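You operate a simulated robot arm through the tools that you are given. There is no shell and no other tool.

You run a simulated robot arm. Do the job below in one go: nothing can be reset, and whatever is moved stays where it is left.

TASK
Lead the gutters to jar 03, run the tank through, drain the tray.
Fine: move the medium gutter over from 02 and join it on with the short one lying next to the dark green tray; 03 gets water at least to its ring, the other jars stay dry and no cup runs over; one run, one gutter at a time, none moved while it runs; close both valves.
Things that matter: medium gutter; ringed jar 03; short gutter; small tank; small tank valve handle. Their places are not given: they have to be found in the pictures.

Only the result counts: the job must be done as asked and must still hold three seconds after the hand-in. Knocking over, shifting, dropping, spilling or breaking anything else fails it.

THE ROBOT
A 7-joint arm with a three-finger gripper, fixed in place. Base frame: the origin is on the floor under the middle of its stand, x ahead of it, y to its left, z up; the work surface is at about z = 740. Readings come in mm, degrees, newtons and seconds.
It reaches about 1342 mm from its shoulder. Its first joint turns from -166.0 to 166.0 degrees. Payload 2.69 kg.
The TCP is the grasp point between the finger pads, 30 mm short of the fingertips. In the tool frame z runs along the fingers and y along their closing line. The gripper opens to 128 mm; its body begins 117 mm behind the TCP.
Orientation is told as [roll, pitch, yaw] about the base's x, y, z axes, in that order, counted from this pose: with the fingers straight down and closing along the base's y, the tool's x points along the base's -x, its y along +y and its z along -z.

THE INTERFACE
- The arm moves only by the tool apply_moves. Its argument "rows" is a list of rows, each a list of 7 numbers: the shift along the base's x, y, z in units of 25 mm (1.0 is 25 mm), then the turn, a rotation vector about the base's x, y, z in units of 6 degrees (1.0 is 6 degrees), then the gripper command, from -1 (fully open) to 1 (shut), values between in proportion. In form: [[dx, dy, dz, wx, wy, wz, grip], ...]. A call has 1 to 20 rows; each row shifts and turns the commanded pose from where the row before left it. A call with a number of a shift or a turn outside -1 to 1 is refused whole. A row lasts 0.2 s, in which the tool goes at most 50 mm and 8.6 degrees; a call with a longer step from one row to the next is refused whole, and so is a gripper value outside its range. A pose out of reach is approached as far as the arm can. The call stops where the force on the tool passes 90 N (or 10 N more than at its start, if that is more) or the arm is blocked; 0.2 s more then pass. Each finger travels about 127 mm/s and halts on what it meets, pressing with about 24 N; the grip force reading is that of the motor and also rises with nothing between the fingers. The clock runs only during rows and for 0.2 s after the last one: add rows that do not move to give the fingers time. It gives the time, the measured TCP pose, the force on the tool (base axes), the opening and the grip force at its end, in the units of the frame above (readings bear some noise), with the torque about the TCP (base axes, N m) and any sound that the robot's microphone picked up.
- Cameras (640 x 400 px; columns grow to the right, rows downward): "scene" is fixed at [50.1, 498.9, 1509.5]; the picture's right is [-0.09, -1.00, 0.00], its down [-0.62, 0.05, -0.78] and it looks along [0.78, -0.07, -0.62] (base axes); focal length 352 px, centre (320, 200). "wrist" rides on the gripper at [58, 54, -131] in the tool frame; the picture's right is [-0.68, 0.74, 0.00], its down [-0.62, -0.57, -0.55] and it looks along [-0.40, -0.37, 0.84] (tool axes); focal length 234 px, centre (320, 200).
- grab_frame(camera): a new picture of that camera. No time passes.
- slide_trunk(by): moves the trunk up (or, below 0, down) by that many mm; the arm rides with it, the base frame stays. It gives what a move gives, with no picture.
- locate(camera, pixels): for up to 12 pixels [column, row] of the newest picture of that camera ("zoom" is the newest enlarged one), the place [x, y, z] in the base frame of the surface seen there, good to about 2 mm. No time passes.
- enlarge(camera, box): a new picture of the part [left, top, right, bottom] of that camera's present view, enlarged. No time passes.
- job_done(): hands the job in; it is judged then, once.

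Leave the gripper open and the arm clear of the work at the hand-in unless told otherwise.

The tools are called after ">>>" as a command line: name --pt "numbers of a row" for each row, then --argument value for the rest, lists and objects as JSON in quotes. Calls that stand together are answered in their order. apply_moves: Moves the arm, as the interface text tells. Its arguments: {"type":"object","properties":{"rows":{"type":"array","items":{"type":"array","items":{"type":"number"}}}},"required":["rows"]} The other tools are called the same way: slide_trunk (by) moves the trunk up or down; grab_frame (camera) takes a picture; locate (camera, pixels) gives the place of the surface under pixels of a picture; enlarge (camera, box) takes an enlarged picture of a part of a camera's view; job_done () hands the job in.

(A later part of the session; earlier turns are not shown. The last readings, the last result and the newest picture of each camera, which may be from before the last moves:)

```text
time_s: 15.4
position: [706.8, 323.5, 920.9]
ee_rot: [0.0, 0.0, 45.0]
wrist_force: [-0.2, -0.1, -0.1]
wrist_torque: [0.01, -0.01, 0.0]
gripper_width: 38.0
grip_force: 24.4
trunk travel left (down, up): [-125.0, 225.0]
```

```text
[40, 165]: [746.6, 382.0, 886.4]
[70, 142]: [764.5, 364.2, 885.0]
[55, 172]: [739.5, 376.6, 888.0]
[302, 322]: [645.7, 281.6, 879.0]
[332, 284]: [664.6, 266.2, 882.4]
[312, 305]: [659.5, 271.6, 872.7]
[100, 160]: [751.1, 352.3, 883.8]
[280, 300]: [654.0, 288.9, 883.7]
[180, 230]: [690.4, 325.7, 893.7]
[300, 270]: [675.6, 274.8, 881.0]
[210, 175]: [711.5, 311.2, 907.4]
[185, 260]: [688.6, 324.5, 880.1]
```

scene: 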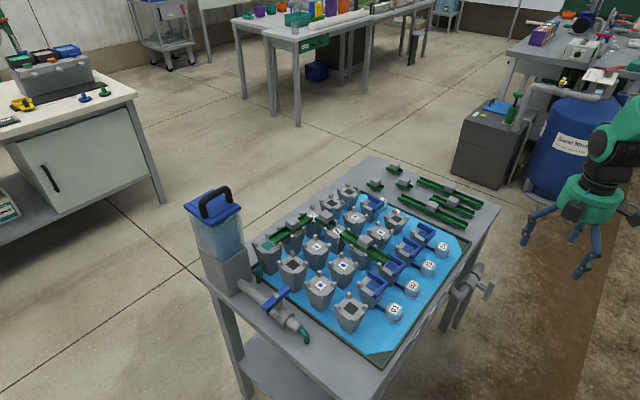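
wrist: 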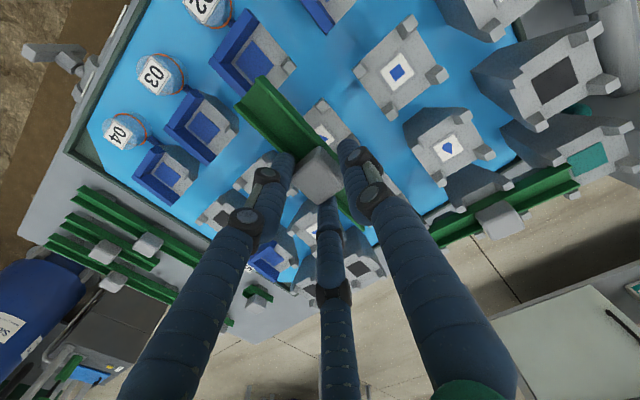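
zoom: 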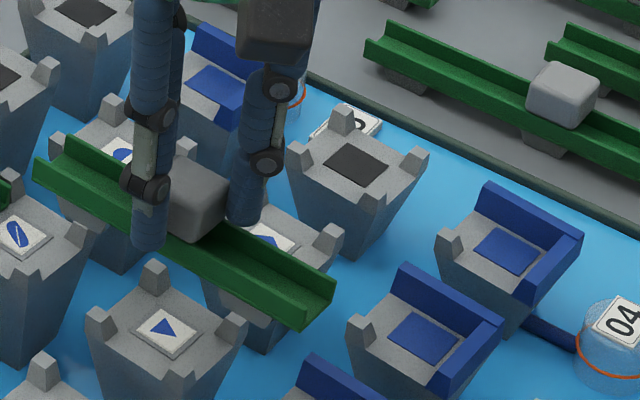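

The gutter levelled to about 2° in the grip, so I shift it by (+64,-64) and tilt the tool 3° so its slope is about 5° again, then check.

>>> apply_moves --pt "0.641 -0.642 0 0 0 0 1" --pt "0.641 -0.642 0 0 0 0 1" --pt "0.641 -0.642 0 0.177 -0.177 0 1" --pt "0.641 -0.642 0 0.177 -0.177 0 1" --pt "0 0 0 0 0 0 1"

>>> grab_frame --camera "wrist"

>>> enlarge --camera "scene" --box '[340, 170, 460, 260]'

>>> enlarge --camera "wrist" --box '[210, 60, 410, 250]'

```text
time_s: 16.6
position: [772.1, 260.8, 920.0]
ee_rot: [0.0, -3.0, 45.0]
wrist_force: [0.2, 0.3, -1.8]
wrist_torque: [0.0, 0.01, 0.01]
gripper_width: 38.1
grip_force: 24.1
trunk travel left (down, up): [-125.0, 225.0]
```

```text
taken
```

wrist: 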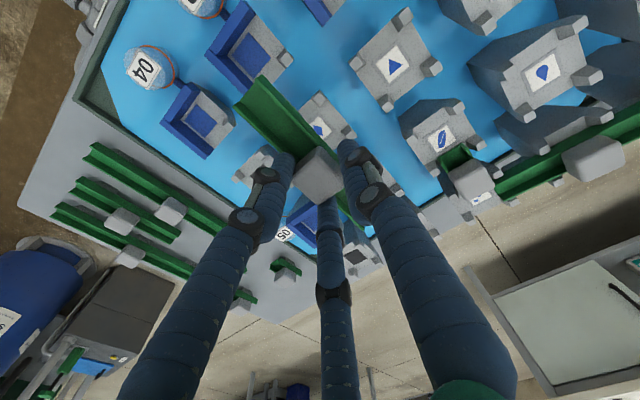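

```text
4.44 times, centred on (400, 215) of scene
```

zoom: 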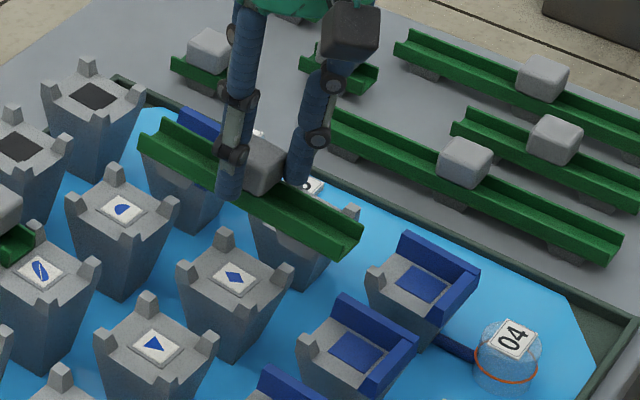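

```text
2.11 times, centred on (310, 155) of wrist
```

zoom: 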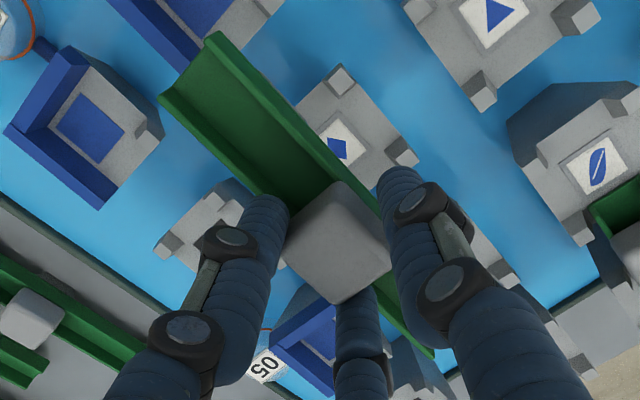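

I measure the gutter ends in the grip and the target cups (moon, diamond, 03 receiver) from the scene view.

>>> enlarge --camera "scene" --box '[340, 170, 460, 260]'

>>> locate --camera "zoom" --pixels '[[146, 142], [175, 122], [330, 254], [358, 228], [342, 243], [124, 209], [235, 277], [357, 351], [115, 175], [175, 205], [70, 210], [126, 243]]'

>>> locate --camera "zoom" --pixels '[[223, 240], [288, 275], [183, 275], [239, 310], [309, 345], [335, 305], [153, 343], [40, 270], [85, 65], [60, 95], [200, 60], [465, 160]]'

>>> enlarge --camera "wrist" --box '[210, 60, 410, 250]'

>>> locate --camera "zoom" --pixels '[[218, 38], [165, 96], [195, 72], [430, 352], [300, 170], [340, 190], [385, 250], [335, 298], [285, 245], [341, 148], [92, 130], [341, 82]]'

```text
4.44 times, centred on (400, 215) of scene
```

zoom: 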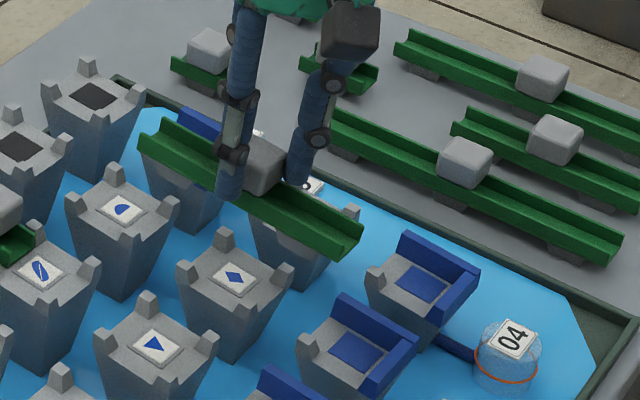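

```text
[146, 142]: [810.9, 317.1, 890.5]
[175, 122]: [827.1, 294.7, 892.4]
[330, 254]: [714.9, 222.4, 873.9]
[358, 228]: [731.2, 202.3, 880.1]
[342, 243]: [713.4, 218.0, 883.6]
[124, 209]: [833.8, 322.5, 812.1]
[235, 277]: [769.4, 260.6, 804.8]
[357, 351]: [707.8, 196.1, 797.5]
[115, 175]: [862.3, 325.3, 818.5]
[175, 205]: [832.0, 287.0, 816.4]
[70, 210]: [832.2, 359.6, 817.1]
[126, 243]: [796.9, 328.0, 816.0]
```

```text
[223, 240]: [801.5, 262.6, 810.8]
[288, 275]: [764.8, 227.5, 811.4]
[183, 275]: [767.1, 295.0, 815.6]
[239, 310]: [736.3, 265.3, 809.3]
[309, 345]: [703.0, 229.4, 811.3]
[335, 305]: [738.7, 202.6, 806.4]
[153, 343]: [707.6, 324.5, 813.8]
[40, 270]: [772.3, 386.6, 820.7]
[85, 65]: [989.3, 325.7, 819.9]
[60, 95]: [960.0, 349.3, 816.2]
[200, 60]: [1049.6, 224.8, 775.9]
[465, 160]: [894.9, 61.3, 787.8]
```

```text
2.11 times, centred on (310, 155) of wrist
```

zoom: 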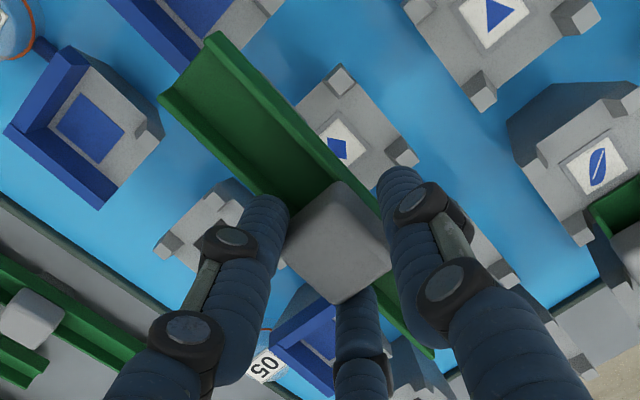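

```text
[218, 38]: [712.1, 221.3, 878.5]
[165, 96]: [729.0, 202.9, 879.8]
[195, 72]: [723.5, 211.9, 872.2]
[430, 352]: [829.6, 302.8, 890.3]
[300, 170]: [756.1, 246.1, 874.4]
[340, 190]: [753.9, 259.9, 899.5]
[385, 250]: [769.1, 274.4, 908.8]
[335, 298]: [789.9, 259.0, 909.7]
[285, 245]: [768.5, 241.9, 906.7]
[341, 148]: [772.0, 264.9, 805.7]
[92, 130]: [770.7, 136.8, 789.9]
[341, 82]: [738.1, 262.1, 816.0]
```

The target line matches: gutter centre (770.5,259.1) vs diamond cup (770,260), slope about 5°. I lower to a few mm above the seat.

>>> apply_moves --pt "0 0 -0.4 0 0 0 1" --pt "0 0 -0.4 0 0 0 1" --pt "0 0 -0.4 0 0 0 1" --pt "0 0 -0.4 0 0 0 1" --pt "0 0 -0.4 0 0 0 1" --pt "0 0 -0.3 0 0 0 1" --pt "0 0 0 0 0 0 1"

>>> enlarge --camera "scene" --box '[340, 170, 460, 260]'

>>> enlarge --camera "wrist" --box '[210, 60, 410, 250]'

```text
time_s: 18.2
position: [772.0, 258.5, 862.8]
ee_rot: [0.0, -3.1, 45.1]
wrist_force: [0.1, 0.1, -1.5]
wrist_torque: [0.0, 0.02, -0.01]
gripper_width: 37.9
grip_force: 24.0
trunk travel left (down, up): [-125.0, 225.0]
```

```text
4.44 times, centred on (400, 215) of scene
```

zoom: 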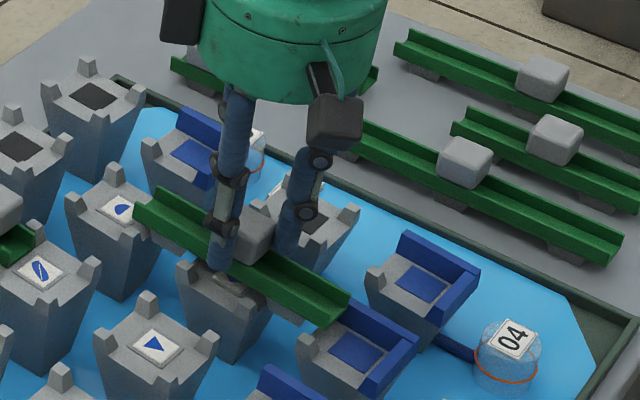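

```text
2.11 times, centred on (310, 155) of wrist
```

zoom: 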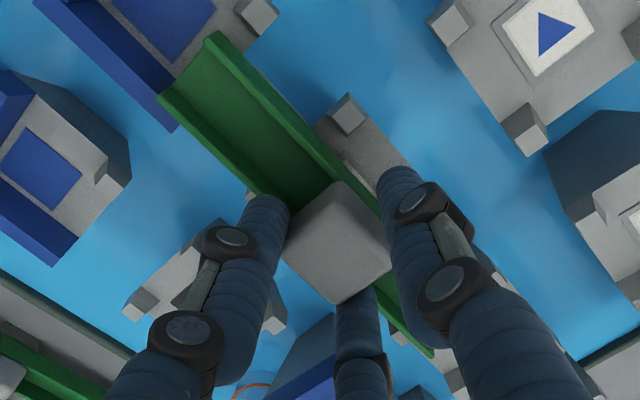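

Lined up between the posts. Lower in small steps and watch the vertical force.

>>> apply_moves --pt "0 0 -0.1 0 0 0 1" --pt "0 0 -0.1 0 0 0 1" --pt "0 0 0 0 0 0 1"

>>> apply_moves --pt "0 0 -0.08 0 0 0 1" --pt "0 0 0 0 0 0 1"

```text
time_s: 19.0
position: [770.9, 258.2, 858.3]
ee_rot: [-0.1, -3.0, 45.0]
wrist_force: [0.2, 0.3, -0.9]
wrist_torque: [0.01, 0.02, -0.01]
gripper_width: 37.8
grip_force: 23.6
trunk travel left (down, up): [-125.0, 225.0]
```

```text
time_s: 19.6
position: [770.5, 258.1, 854.9]
ee_rot: [0.0, -3.0, 45.0]
wrist_force: [-0.5, -0.4, -0.5]
wrist_torque: [0.03, 0.01, 0.01]
gripper_width: 37.7
grip_force: 24.5
trunk travel left (down, up): [-125.0, 225.0]
```

No contact yet. Further small steps.

>>> apply_moves --pt "0 0 -0.06 0 0 0 1" --pt "0 0 0 0 0 0 1"

>>> apply_moves --pt "0 0 -0.06 0 0 0 1" --pt "0 0 0 0 0 0 1"

>>> enlarge --camera "scene" --box '[360, 190, 440, 250]'

```text
time_s: 20.2
position: [770.9, 259.0, 853.7]
ee_rot: [0.0, -2.9, 45.0]
wrist_force: [-0.7, -0.6, -0.3]
wrist_torque: [-0.02, 0.01, 0.02]
gripper_width: 37.6
grip_force: 23.7
trunk travel left (down, up): [-125.0, 225.0]
```

```text
time_s: 20.8
position: [770.4, 259.8, 853.6]
ee_rot: [0.0, -3.0, 45.0]
wrist_force: [0.3, -1.5, 0.7]
wrist_torque: [0.06, -0.09, -0.04]
gripper_width: 37.5
grip_force: 23.6
trunk travel left (down, up): [-125.0, 225.0]
```

```text
6.67 times, centred on (400, 220) of scene
```

zoom: 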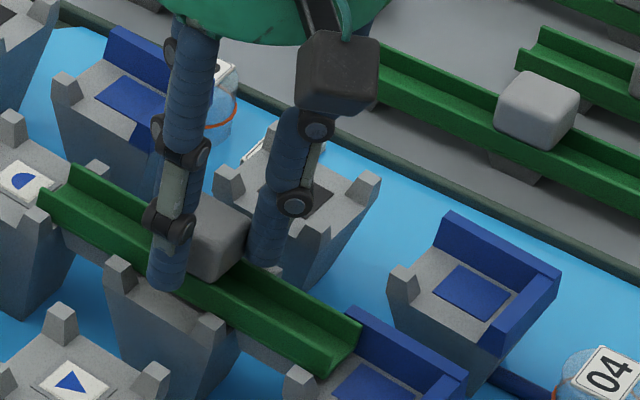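

First hint of contact (torque 0.06/-0.09). One more small step.

>>> apply_moves --pt "0 0 -0.05 0 0 0 1" --pt "0 0 0 0 0 0 1"

>>> enlarge --camera "wrist" --box '[230, 50, 390, 200]'

```text
time_s: 21.4
position: [770.3, 258.9, 851.8]
ee_rot: [0.1, -3.0, 45.1]
wrist_force: [-0.3, -2.2, 5.6]
wrist_torque: [0.28, -0.33, -0.07]
gripper_width: 37.9
grip_force: 24.0
trunk travel left (down, up): [-125.0, 225.0]
```

```text
2.67 times, centred on (310, 125) of wrist
```

zoom: 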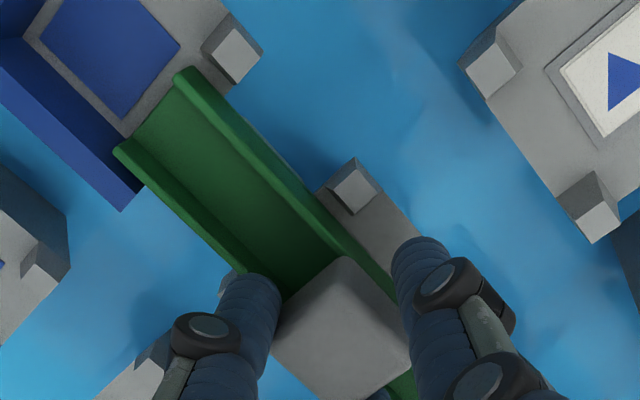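

The upstream end touches the moon cup (5.6 N). The gutter is in place within about 1–2 mm; I open the fingers gently.

>>> apply_moves --pt "0 0 0 0 0 0 0.35" --pt "0 0 0 0 0 0 0.25" --pt "0 0 0 0 0 0 0.1" --pt "0 0 0 0 0 0 0" --pt "0 0 0 0 0 0 -0.1" --pt "0 0 0 0 0 0 -0.1"

>>> grab_frame --camera "wrist"

>>> enlarge --camera "scene" --box '[360, 190, 440, 250]'

```text
time_s: 22.8
position: [770.2, 258.6, 851.3]
ee_rot: [-0.1, -3.0, 45.0]
wrist_force: [-0.6, 0.1, 1.2]
wrist_torque: [-0.02, 0.01, 0.0]
gripper_width: 70.4
grip_force: 0.1
trunk travel left (down, up): [-125.0, 225.0]
```

```text
taken
```

wrist: 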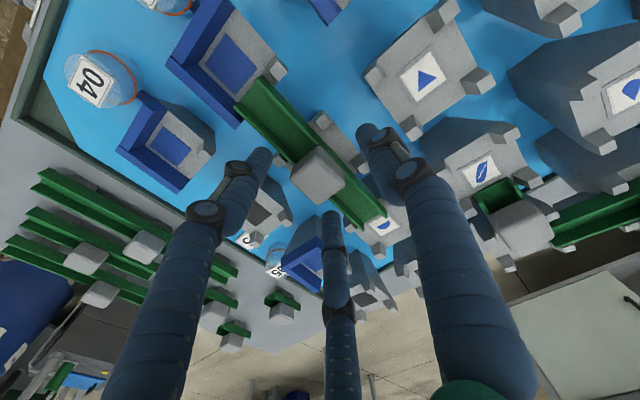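

```text
6.67 times, centred on (400, 220) of scene
```

zoom: 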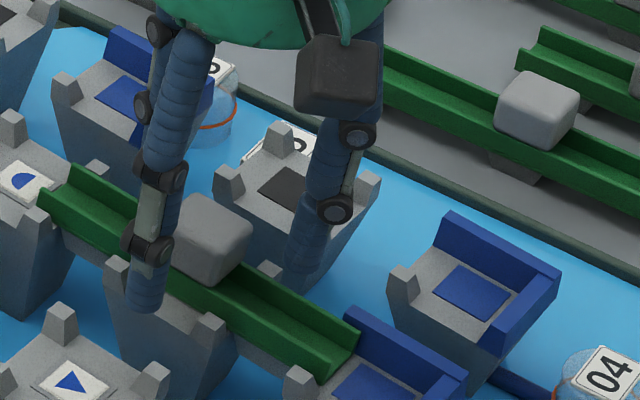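

Released. I rise straight up 70 mm, undo the tilt, and check the seat.

>>> apply_moves --pt "0 0 0.3 0 0 0 -0.1" --pt "0 0 0.5 0 0 0 -0.1" --pt "0 0 0.8 0 0 0 -0.1" --pt "0 0 0.8 -0.177 0.177 0 -0.1" --pt "0 0 0.8 -0.177 0.177 0 -0.1"

>>> enlarge --camera "scene" --box '[340, 180, 440, 250]'

>>> locate --camera "zoom" --pixels '[[71, 200], [95, 175], [330, 290], [345, 285], [320, 310], [210, 235], [60, 187], [200, 285], [110, 215], [300, 310], [290, 270], [90, 190]]'

>>> grab_frame --camera "wrist"

>>> enlarge --camera "wrist" --box '[230, 70, 430, 250]'

```text
time_s: 24.0
position: [769.9, 259.9, 931.6]
ee_rot: [0.0, 0.0, 45.0]
wrist_force: [-0.2, -0.2, -0.7]
wrist_torque: [0.01, 0.0, 0.02]
gripper_width: 70.7
grip_force: 0.0
trunk travel left (down, up): [-125.0, 225.0]
```

```text
5.71 times, centred on (390, 215) of scene
```

zoom: 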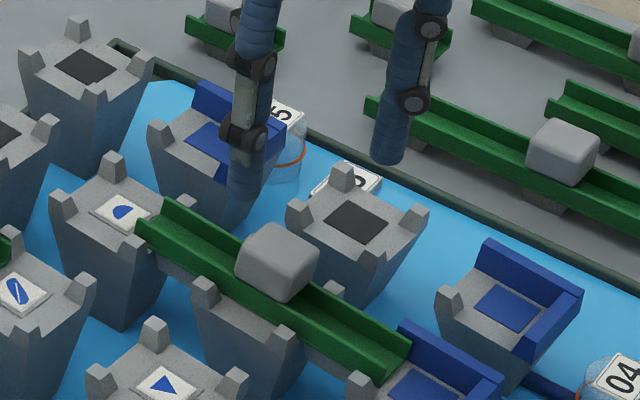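

```text
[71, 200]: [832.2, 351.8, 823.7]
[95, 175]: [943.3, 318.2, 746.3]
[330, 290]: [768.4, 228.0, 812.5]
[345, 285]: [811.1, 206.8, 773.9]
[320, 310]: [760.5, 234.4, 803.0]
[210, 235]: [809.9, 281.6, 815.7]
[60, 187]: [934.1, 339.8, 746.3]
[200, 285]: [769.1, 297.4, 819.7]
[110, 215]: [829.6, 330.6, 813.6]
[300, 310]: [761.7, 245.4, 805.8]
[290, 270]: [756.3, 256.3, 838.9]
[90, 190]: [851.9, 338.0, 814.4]
```

```text
taken
```

wrist: 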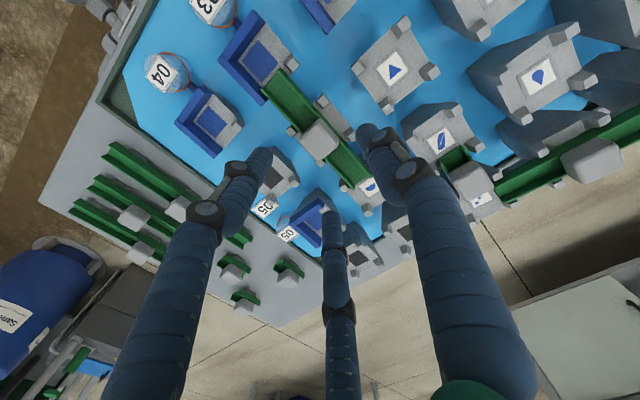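

```text
2.22 times, centred on (330, 160) of wrist
```

zoom: 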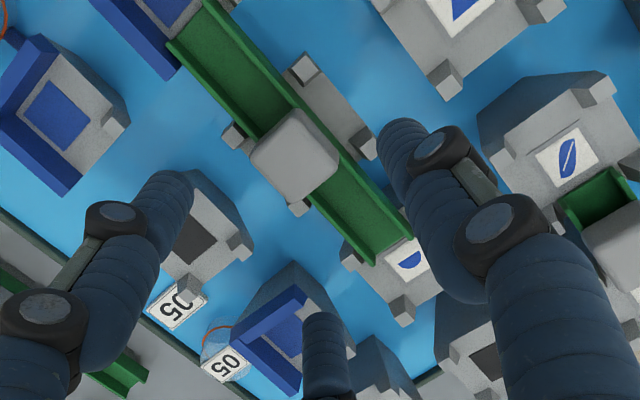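

The medium gutter sits well: moon cup → over the diamond cup → receiver 03. Next is the short gutter beside the tray. I move toward it at (1057,212) and look.

>>> apply_moves --pt "0.918 -0.198 0 0 0 0 -0.1" --pt "0.918 -0.198 0 0 0 0 -0.1" --pt "0.918 -0.198 0 0 0 0 -0.1" --pt "0.918 -0.198 0 0 0 0 -0.1" --pt "0.918 -0.198 0 0 0 0 -0.1" --pt "0.918 -0.198 0 0 0 0 -0.1" --pt "0.918 -0.198 0 0 0 0 -0.1" --pt "0.918 -0.198 0 0 0 0 -0.1" --pt "0.918 -0.198 0 0 0 0 -0.1" --pt "0.918 -0.198 0 0 0 0 -0.1"

>>> grab_frame --camera "wrist"

>>> enlarge --camera "scene" --box '[340, 180, 440, 250]'

```text
time_s: 26.2
position: [998.5, 208.9, 932.1]
ee_rot: [-0.1, 0.0, 45.0]
wrist_force: [-0.5, -0.3, 0.0]
wrist_torque: [0.02, -0.04, 0.01]
gripper_width: 70.2
grip_force: 0.0
trunk travel left (down, up): [-125.0, 225.0]
```

```text
taken
```

wrist: 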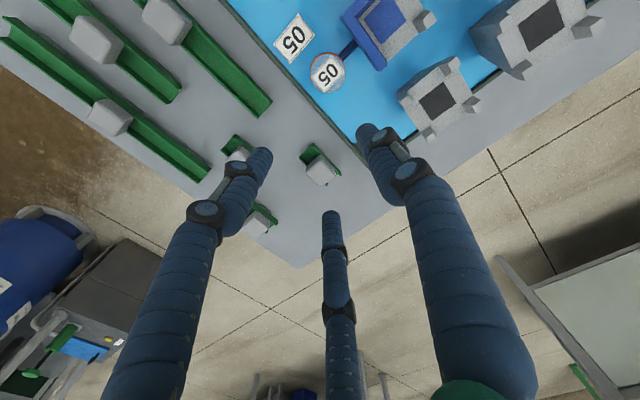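

```text
5.71 times, centred on (390, 215) of scene
```

zoom: 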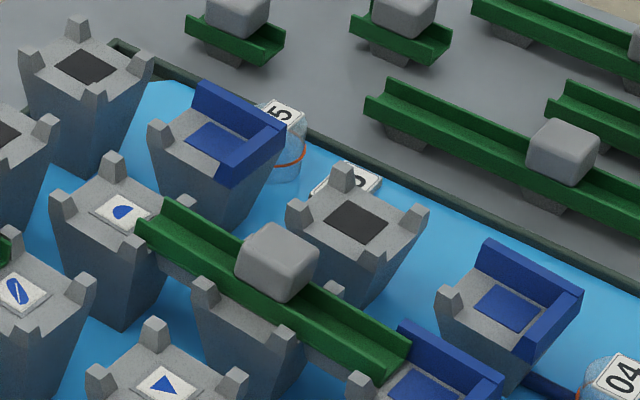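

With the view free, I check the medium gutter's ends in the scene zoom, then zoom on the short gutter in the wrist view near (322,165).

>>> locate --camera "zoom" --pixels '[[142, 220], [170, 202], [380, 372], [408, 348], [395, 362], [150, 232], [365, 345], [175, 225], [275, 240], [122, 211], [375, 385], [420, 385]]'

>>> enlarge --camera "wrist" --box '[280, 130, 370, 200]'

```text
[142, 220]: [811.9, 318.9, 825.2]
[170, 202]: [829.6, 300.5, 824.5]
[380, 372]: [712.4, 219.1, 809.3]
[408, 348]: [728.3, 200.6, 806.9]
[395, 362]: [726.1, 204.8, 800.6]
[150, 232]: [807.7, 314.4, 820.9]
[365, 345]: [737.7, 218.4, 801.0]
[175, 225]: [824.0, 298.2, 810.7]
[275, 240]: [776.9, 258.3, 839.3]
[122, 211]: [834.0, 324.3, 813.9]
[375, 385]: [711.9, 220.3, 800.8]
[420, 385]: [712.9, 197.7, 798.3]
```

```text
5.71 times, centred on (325, 165) of wrist
```

zoom: 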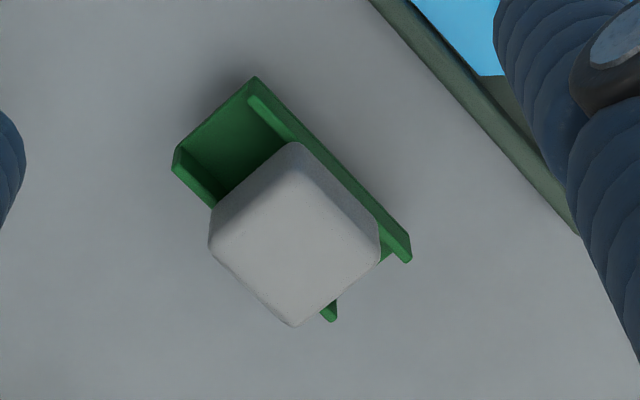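

The medium gutter sits symmetrically between moon cup and 03. Now I measure the short gutter.

>>> locate --camera "zoom" --pixels '[[255, 82], [177, 165], [408, 252], [330, 318], [222, 215], [295, 158], [370, 240], [292, 320], [295, 245], [235, 150], [218, 250], [355, 200]]'

>>> locate --camera "zoom" --pixels '[[255, 245], [335, 245], [295, 200], [295, 290], [300, 175], [230, 240], [360, 230], [290, 310], [500, 130], [100, 300], [420, 60], [265, 110]]'

```text
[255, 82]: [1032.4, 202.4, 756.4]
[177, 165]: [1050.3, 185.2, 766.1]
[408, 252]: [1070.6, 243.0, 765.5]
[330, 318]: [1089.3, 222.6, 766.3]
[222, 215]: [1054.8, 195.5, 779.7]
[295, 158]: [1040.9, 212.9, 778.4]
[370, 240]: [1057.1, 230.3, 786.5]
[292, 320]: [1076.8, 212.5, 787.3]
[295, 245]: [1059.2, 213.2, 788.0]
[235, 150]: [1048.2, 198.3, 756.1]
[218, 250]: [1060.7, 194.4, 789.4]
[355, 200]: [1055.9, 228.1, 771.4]
```

```text
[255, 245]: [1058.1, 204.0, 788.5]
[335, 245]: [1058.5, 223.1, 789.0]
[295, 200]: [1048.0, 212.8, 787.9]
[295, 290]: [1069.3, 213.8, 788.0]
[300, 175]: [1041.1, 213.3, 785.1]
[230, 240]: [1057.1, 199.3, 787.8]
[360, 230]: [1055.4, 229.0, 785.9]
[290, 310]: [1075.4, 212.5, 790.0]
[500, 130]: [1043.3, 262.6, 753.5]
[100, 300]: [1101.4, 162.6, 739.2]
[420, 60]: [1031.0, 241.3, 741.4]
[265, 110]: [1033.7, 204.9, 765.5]
```

Short gutter: 55 mm long, centre about (1060,213), block centre (1058.9,213), block top 788.5, wall top 766. I go over it and descend to z=840 to check alignment.

>>> apply_moves --pt "0.785 0.041 -0.2 0 0 0 -0.1" --pt "0.785 0.041 -0.4 0 0 0 -0.1" --pt "0.784 0.04 -0.6 0 0 0 -0.1" --pt "0 0 -0.8 0 0 0 -0.1" --pt "0 0 -0.8 0 0 0 -0.1" --pt "0 0 -0.8 0 0 0 -0.1" --pt "0 0 0 0 0 0 -0.1"

>>> grab_frame --camera "wrist"

>>> enlarge --camera "scene" --box '[340, 120, 440, 210]'

```text
time_s: 27.8
position: [1056.9, 213.0, 843.2]
ee_rot: [0.0, 0.0, 45.1]
wrist_force: [-0.4, -0.2, -0.1]
wrist_torque: [-0.03, 0.0, 0.02]
gripper_width: 70.6
grip_force: 0.1
trunk travel left (down, up): [-125.0, 225.0]
```

```text
taken
```

wrist: 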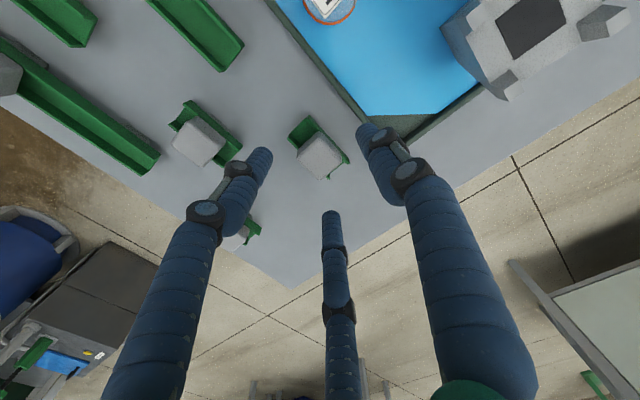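

```text
4.44 times, centred on (390, 165) of scene
```

zoom: 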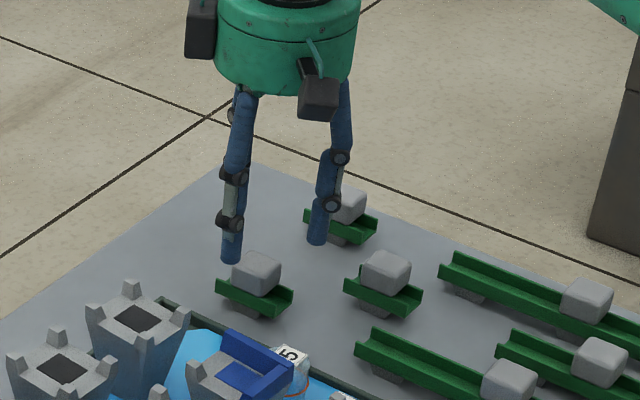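

Aligned around the block. Descend to z≈798 (tips ≈768, just above the gutter walls).

>>> apply_moves --pt "0 0 -0.4 0 0 0 -0.1" --pt "0 0 -0.4 0 0 0 -0.1" --pt "0 0 -0.4 0 0 0 -0.1" --pt "0 0 -0.4 0 0 0 -0.1" --pt "0 0 -0.12 0 0 0 -0.1" --pt "0 0 0 0 0 0 -0.1"

>>> grab_frame --camera "wrist"

>>> enlarge --camera "scene" --box '[350, 140, 430, 200]'

```text
time_s: 29.2
position: [1058.7, 212.2, 798.2]
ee_rot: [0.0, -0.1, 45.0]
wrist_force: [0.1, -0.4, 0.2]
wrist_torque: [0.05, -0.01, -0.04]
gripper_width: 70.5
grip_force: 0.1
trunk travel left (down, up): [-125.0, 225.0]
```

```text
taken
```

wrist: 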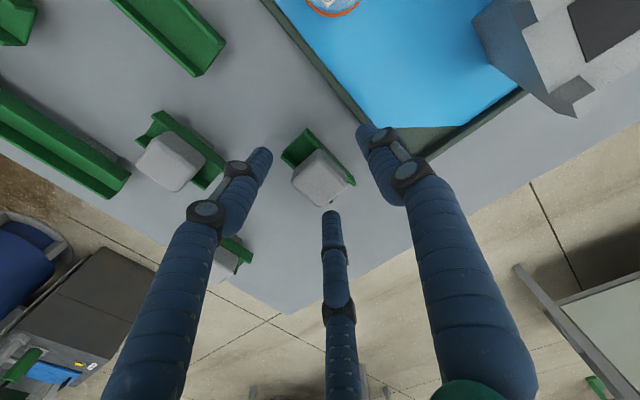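

```text
6.67 times, centred on (390, 170) of scene
```

zoom: 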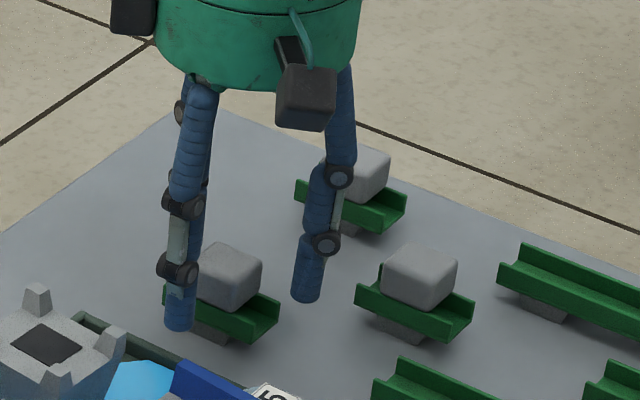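

Good. I close on the block.

>>> apply_moves --pt "0 0 0 0 0 0 0.2" --pt "0 0 0 0 0 0 0.4" --pt "0 0 0 0 0 0 0.6" --pt "0 0 0 0 0 0 0.8" --pt "0 0 0 0 0 0 1" --pt "0 0 0 0 0 0 1"

>>> apply_moves --pt "0 0 0.15 0 0 0 1" --pt "0 0 0.25 0 0 0 1" --pt "0 0 0.5 0 0 0 1" --pt "0 0 0.8 0 0 0 1" --pt "0 0 0.9 0 0 0 1" --pt "0 0 0.9 0 0 0 1" --pt "0 0 0.9 0 0 0 1" --pt "0 0 0.9 0 0 0 1"

>>> grab_frame --camera "wrist"

>>> enlarge --camera "wrist" --box '[250, 90, 390, 230]'

>>> enlarge --camera "scene" --box '[340, 90, 440, 200]'

```text
time_s: 30.6
position: [1058.2, 211.5, 799.2]
ee_rot: [0.0, 0.0, 45.1]
wrist_force: [0.9, 0.6, 0.3]
wrist_torque: [0.05, 0.04, 0.02]
gripper_width: 37.5
grip_force: 24.1
trunk travel left (down, up): [-125.0, 225.0]
```

```text
time_s: 32.4
position: [1058.8, 210.7, 932.3]
ee_rot: [0.0, 0.0, 45.0]
wrist_force: [0.5, -0.3, -0.6]
wrist_torque: [0.02, 0.03, 0.01]
gripper_width: 37.6
grip_force: 24.2
trunk travel left (down, up): [-125.0, 225.0]
```

```text
taken
```

wrist: 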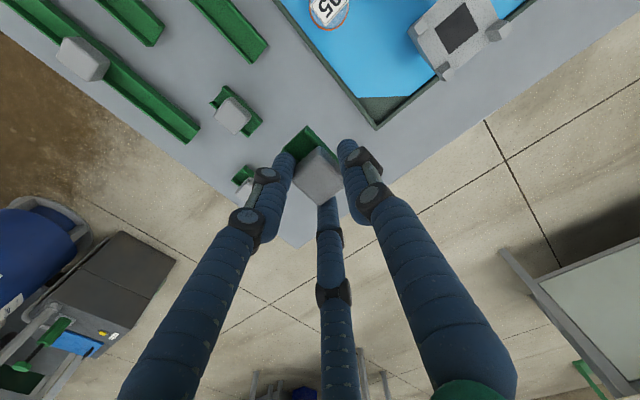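

```text
2.86 times, centred on (320, 160) of wrist
```

zoom: 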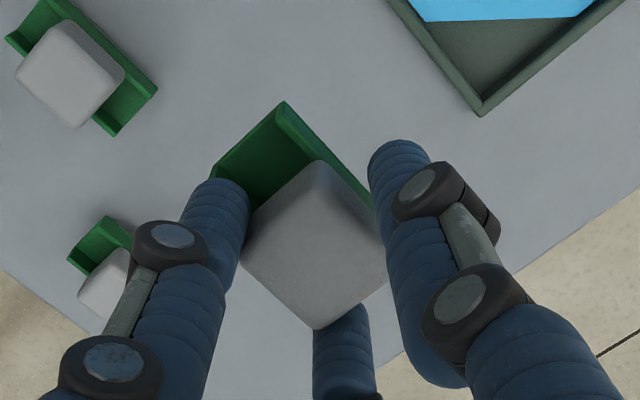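

```text
3.64 times, centred on (390, 145) of scene
```

zoom: 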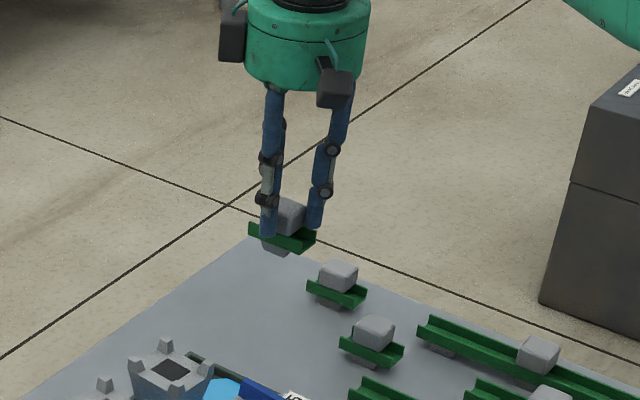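

The short gutter is held. I carry it over to the gap between the striped-oval cup (770,388) and the moon cup (835,323), turning it by -90°, then tilt 5° so its moon-cup end is lower.

>>> apply_moves --pt "-0.6345 0.3505 0 0 0 -0.9375 1" --pt "-0.6345 0.3505 0 0 0 -0.9375 1" --pt "-0.6345 0.3505 0 0 0 -0.9375 1" --pt "-0.6345 0.3505 0 0 0 -0.9375 1" --pt "-0.6345 0.3505 0 0 0 -0.9375 1" --pt "-0.6345 0.3505 0 0 0 -0.9375 1" --pt "-0.6345 0.3505 0 0 0 -0.9375 1" --pt "-0.6345 0.3505 0 0 0 -0.9375 1" --pt "-0.6345 0.3505 0 0 0 -0.9375 1" --pt "-0.6345 0.3505 0 0 0 -0.9375 1" --pt "-0.6345 0.3505 0 0 0 -0.9375 1" --pt "-0.6345 0.3505 0 0 0 -0.9375 1" --pt "-0.6345 0.3505 0 0 0 -0.9375 1" --pt "-0.6345 0.3505 0 0 0 -0.9375 1" --pt "-0.6345 0.3505 0 0 0 -0.9375 1" --pt "-0.6345 0.3505 0 0 0 -0.9375 1" --pt "0 0 0 0.295 0.295 0 1" --pt "0 0 0 0.295 0.295 0 1" --pt "0 0 0 0 0 0 1"

>>> grab_frame --camera "wrist"

>>> enlarge --camera "wrist" --box '[230, 90, 410, 240]'

>>> enlarge --camera "scene" --box '[310, 160, 410, 250]'

```text
time_s: 36.4
position: [802.8, 353.1, 931.6]
ee_rot: [0.0, 5.0, -45.0]
wrist_force: [0.7, 0.3, -1.1]
wrist_torque: [0.02, -0.01, 0.0]
gripper_width: 37.7
grip_force: 23.9
trunk travel left (down, up): [-125.0, 225.0]
```

```text
taken
```

wrist: 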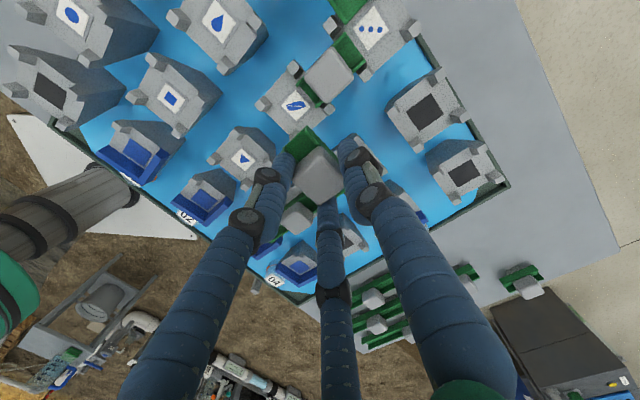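

```text
2.67 times, centred on (320, 165) of wrist
```

zoom: 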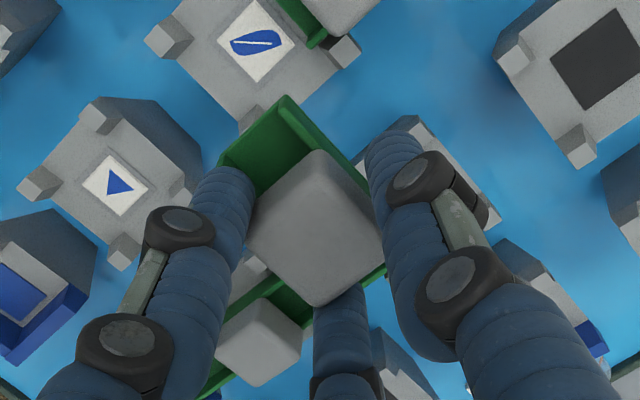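

```text
4.44 times, centred on (360, 205) of scene
```

zoom: 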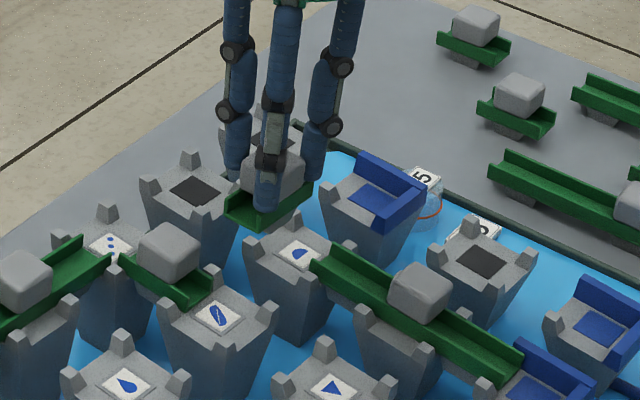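

I measure the held short gutter's corners and the two cups (plates) for alignment.

>>> locate --camera "zoom" --pixels '[[228, 204], [265, 228], [315, 188], [258, 222], [290, 207], [240, 195], [297, 254], [218, 318], [250, 215], [300, 195], [275, 215], [203, 340]]'

>>> enlarge --camera "wrist" --box '[230, 90, 410, 240]'

>>> locate --camera "zoom" --pixels '[[285, 100], [222, 162], [255, 135], [255, 42], [318, 155], [380, 245], [315, 302], [248, 232], [310, 235], [275, 150], [385, 270], [265, 170]]'

```text
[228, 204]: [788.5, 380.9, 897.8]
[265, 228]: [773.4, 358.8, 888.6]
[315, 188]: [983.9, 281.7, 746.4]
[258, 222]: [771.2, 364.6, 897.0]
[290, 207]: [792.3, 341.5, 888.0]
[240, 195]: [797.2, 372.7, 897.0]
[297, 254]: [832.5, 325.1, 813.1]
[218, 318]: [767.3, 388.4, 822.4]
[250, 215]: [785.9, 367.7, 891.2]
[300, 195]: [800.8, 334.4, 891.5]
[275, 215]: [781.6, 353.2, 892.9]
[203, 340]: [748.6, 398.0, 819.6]
```

```text
2.67 times, centred on (320, 165) of wrist
```

zoom: 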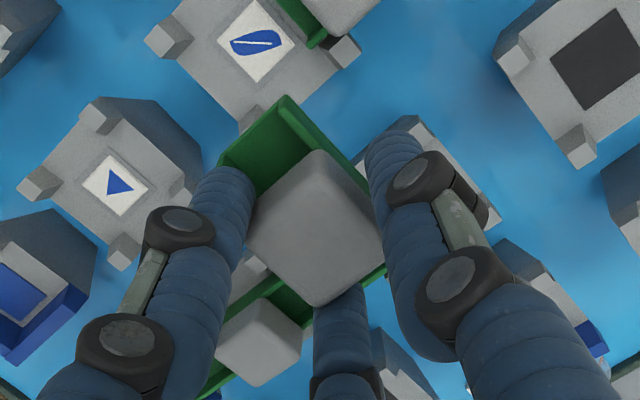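

```text
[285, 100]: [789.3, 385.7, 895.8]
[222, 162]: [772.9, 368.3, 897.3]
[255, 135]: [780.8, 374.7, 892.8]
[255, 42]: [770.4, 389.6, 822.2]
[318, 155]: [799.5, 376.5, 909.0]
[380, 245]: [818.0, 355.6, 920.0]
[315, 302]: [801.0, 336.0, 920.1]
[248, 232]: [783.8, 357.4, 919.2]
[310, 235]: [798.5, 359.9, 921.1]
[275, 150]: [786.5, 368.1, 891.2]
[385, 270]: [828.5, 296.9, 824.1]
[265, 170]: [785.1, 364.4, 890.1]
```

Upstream end is at (781,377), wanted (782,376): a 1 mm correction. Lower to about 7 mm above the seat.

>>> apply_moves --pt "0.05 -0.05 -0.4 0 0 0 1" --pt "0 0 -0.4 0 0 0 1" --pt "0 0 -0.4 0 0 0 1" --pt "0 0 -0.4 0 0 0 1" --pt "0 0 -0.4 0 0 0 1" --pt "0 0 -0.4 0 0 0 1" --pt "0 0 -0.1 0 0 0 1" --pt "0 0 0 0 0 0 1"

>>> enlarge --camera "wrist" --box '[230, 60, 410, 240]'

>>> enlarge --camera "scene" --box '[320, 180, 400, 240]'

```text
time_s: 38.2
position: [804.1, 351.1, 867.7]
ee_rot: [-0.1, 5.0, -45.1]
wrist_force: [0.6, 0.0, -1.3]
wrist_torque: [-0.01, -0.01, 0.01]
gripper_width: 37.5
grip_force: 24.1
trunk travel left (down, up): [-125.0, 225.0]
```

```text
2.22 times, centred on (320, 150) of wrist
```

zoom: 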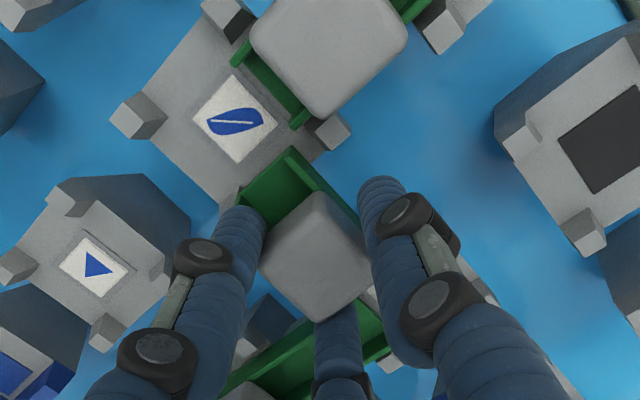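

```text
6.67 times, centred on (360, 210) of scene
```

zoom: 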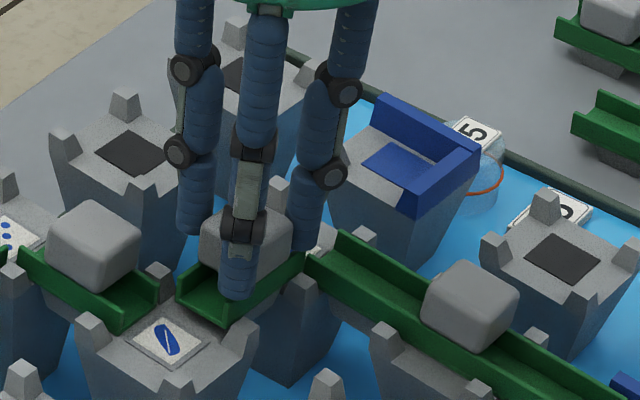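

Lined up and clear. I lower in small steps, watching force and torque.

>>> apply_moves --pt "0 0 -0.08 0 0 0 1" --pt "0 0 -0.08 0 0 0 1" --pt "0 0 0 0 0 0 1"

>>> apply_moves --pt "0 0 -0.06 0 0 0 1" --pt "0 0 0 0 0 0 1"

>>> enlarge --camera "scene" --box '[330, 190, 390, 235]'

```text
time_s: 39.0
position: [805.6, 351.4, 864.7]
ee_rot: [0.0, 5.1, -45.0]
wrist_force: [1.2, 0.8, 0.3]
wrist_torque: [0.01, -0.05, 0.04]
gripper_width: 37.5
grip_force: 23.5
trunk travel left (down, up): [-125.0, 225.0]
```

```text
time_s: 39.6
position: [804.6, 352.5, 863.9]
ee_rot: [0.0, 5.0, -44.9]
wrist_force: [1.1, 1.3, 1.6]
wrist_torque: [0.09, -0.11, 0.06]
gripper_width: 37.5
grip_force: 24.1
trunk travel left (down, up): [-125.0, 225.0]
```

```text
8.89 times, centred on (360, 212) of scene
```

zoom: 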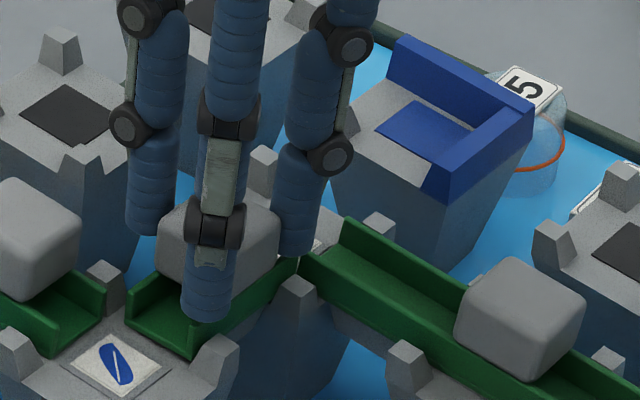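

A light side force (1.1,1.3) shows up: a post on the (-,-) side touches. I look closer from the wrist before going on.

>>> enlarge --camera "wrist" --box '[260, 60, 380, 160]'

>>> locate --camera "zoom" --pixels '[[295, 235], [165, 320], [140, 355], [345, 160], [60, 145], [250, 20], [205, 165], [230, 280], [265, 265], [330, 270], [120, 355], [150, 345]]'

```text
4.00 times, centred on (320, 110) of wrist
```

zoom: 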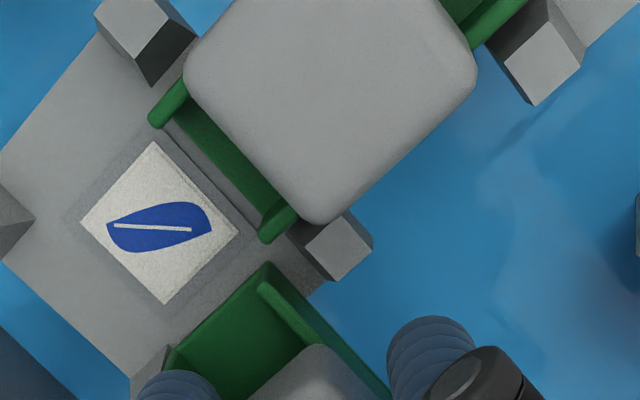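

```text
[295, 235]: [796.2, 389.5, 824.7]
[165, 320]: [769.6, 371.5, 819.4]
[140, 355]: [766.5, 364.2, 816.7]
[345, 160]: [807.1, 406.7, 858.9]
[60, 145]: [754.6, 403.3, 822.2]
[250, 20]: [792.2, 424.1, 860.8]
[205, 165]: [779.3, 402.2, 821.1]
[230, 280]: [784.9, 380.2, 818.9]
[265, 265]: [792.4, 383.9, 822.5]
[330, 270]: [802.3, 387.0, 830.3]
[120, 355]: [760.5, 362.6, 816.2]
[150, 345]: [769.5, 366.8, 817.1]
```

The gutter sits between the posts, a bit nearer the left post. I shift about 0.7 mm away and lower further.

>>> apply_moves --pt "0.03 0.03 0 0 0 0 1" --pt "0 0 -0.05 0 0 0 1" --pt "0 0 0 0 0 0 1"

>>> enlarge --camera "scene" --box '[330, 190, 390, 235]'

```text
time_s: 40.4
position: [805.5, 351.9, 864.1]
ee_rot: [0.1, 5.0, -45.0]
wrist_force: [-0.2, -2.1, 9.0]
wrist_torque: [0.01, 0.0, 0.02]
gripper_width: 37.8
grip_force: 24.0
trunk travel left (down, up): [-125.0, 225.0]
```

```text
8.89 times, centred on (360, 212) of scene
```

zoom: 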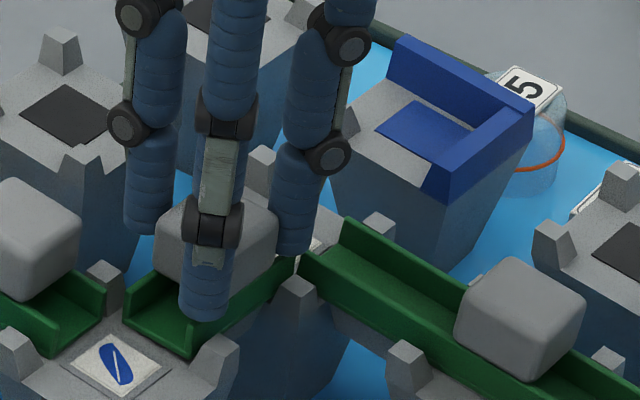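

9 N up with no torque: both ends rest evenly. I open the fingers only a little (about 52 mm), then rise along the tool axis.

>>> apply_moves --pt "0 0 0 0 0 0 0.38" --pt "0 0 0 0 0 0 0.3" --pt "0 0 0 0 0 0 0.22" --pt "0 0 0 0 0 0 0.17" --pt "0 0 0 0 0 0 0.17"

>>> enlarge --camera "wrist" --box '[240, 60, 400, 240]'

>>> enlarge --camera "scene" --box '[330, 190, 390, 235]'

```text
time_s: 41.6
position: [805.9, 351.5, 862.8]
ee_rot: [0.0, 5.0, -45.1]
wrist_force: [0.2, 0.3, -0.6]
wrist_torque: [-0.01, -0.01, 0.01]
gripper_width: 53.2
grip_force: 0.1
trunk travel left (down, up): [-125.0, 225.0]
```

```text
2.22 times, centred on (320, 150) of wrist
```

zoom: 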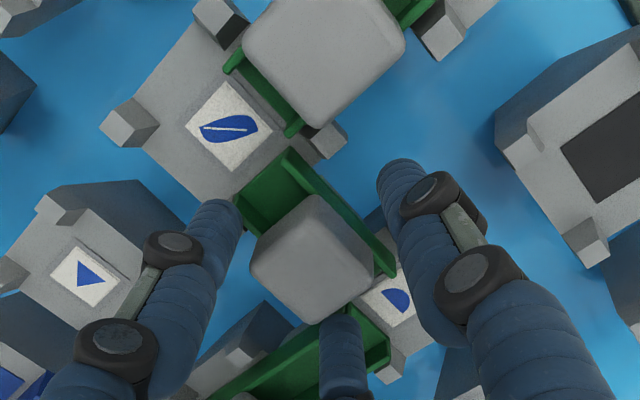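

```text
8.89 times, centred on (360, 212) of scene
```

zoom: 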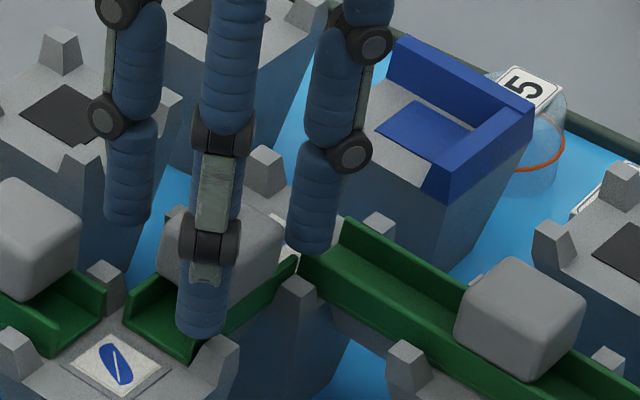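

Freed. I rise along the tilted tool axis, then level the tool and check the seat.

>>> apply_moves --pt "0.0124 -0.0124 0.2 0 0 0 0.17" --pt "0.0124 -0.0124 0.2 0 0 0 0.17" --pt "0.0186 -0.0186 0.3 0 0 0 0.17" --pt "0.025 -0.025 0.4 0 0 0 0.17" --pt "0.025 -0.025 0.5 0 0 0 0.17" --pt "0 0 0.7 0 0 0 0.17" --pt "0 0 0.7 -0.295 -0.295 0 0.17" --pt "0 0 0.7 -0.295 -0.295 0 0.17"

>>> enlarge --camera "scene" --box '[320, 180, 420, 250]'

>>> grab_frame --camera "wrist"

>>> enlarge --camera "wrist" --box '[240, 60, 400, 240]'

```text
time_s: 43.4
position: [807.1, 348.4, 956.4]
ee_rot: [0.0, 0.0, -44.9]
wrist_force: [-0.4, 0.3, 0.6]
wrist_torque: [-0.02, -0.01, 0.03]
gripper_width: 52.9
grip_force: 0.0
trunk travel left (down, up): [-125.0, 225.0]
```

```text
5.71 times, centred on (370, 215) of scene
```

zoom: 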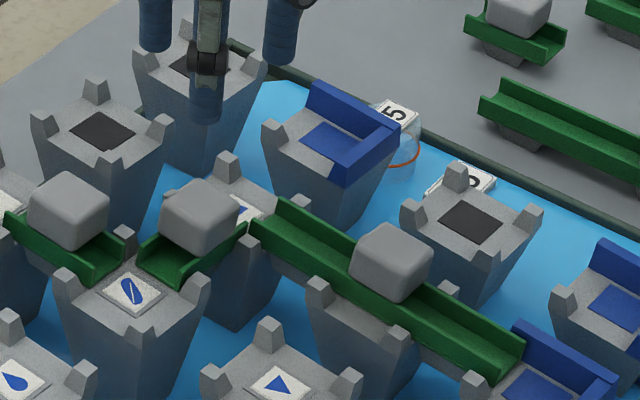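

```text
taken
```

wrist: 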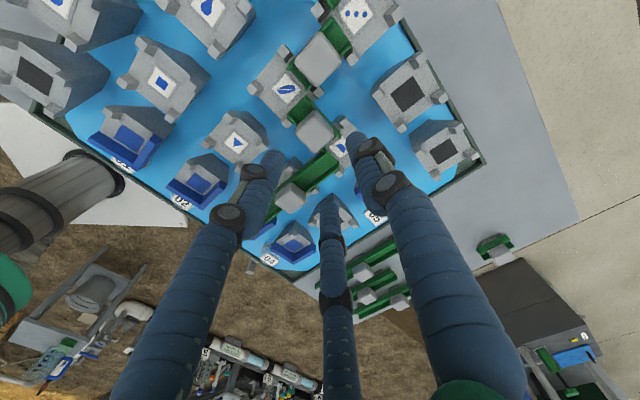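

```text
2.22 times, centred on (320, 150) of wrist
```

zoom: 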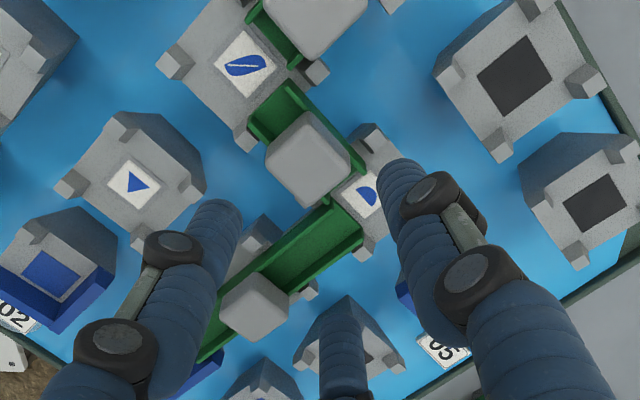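

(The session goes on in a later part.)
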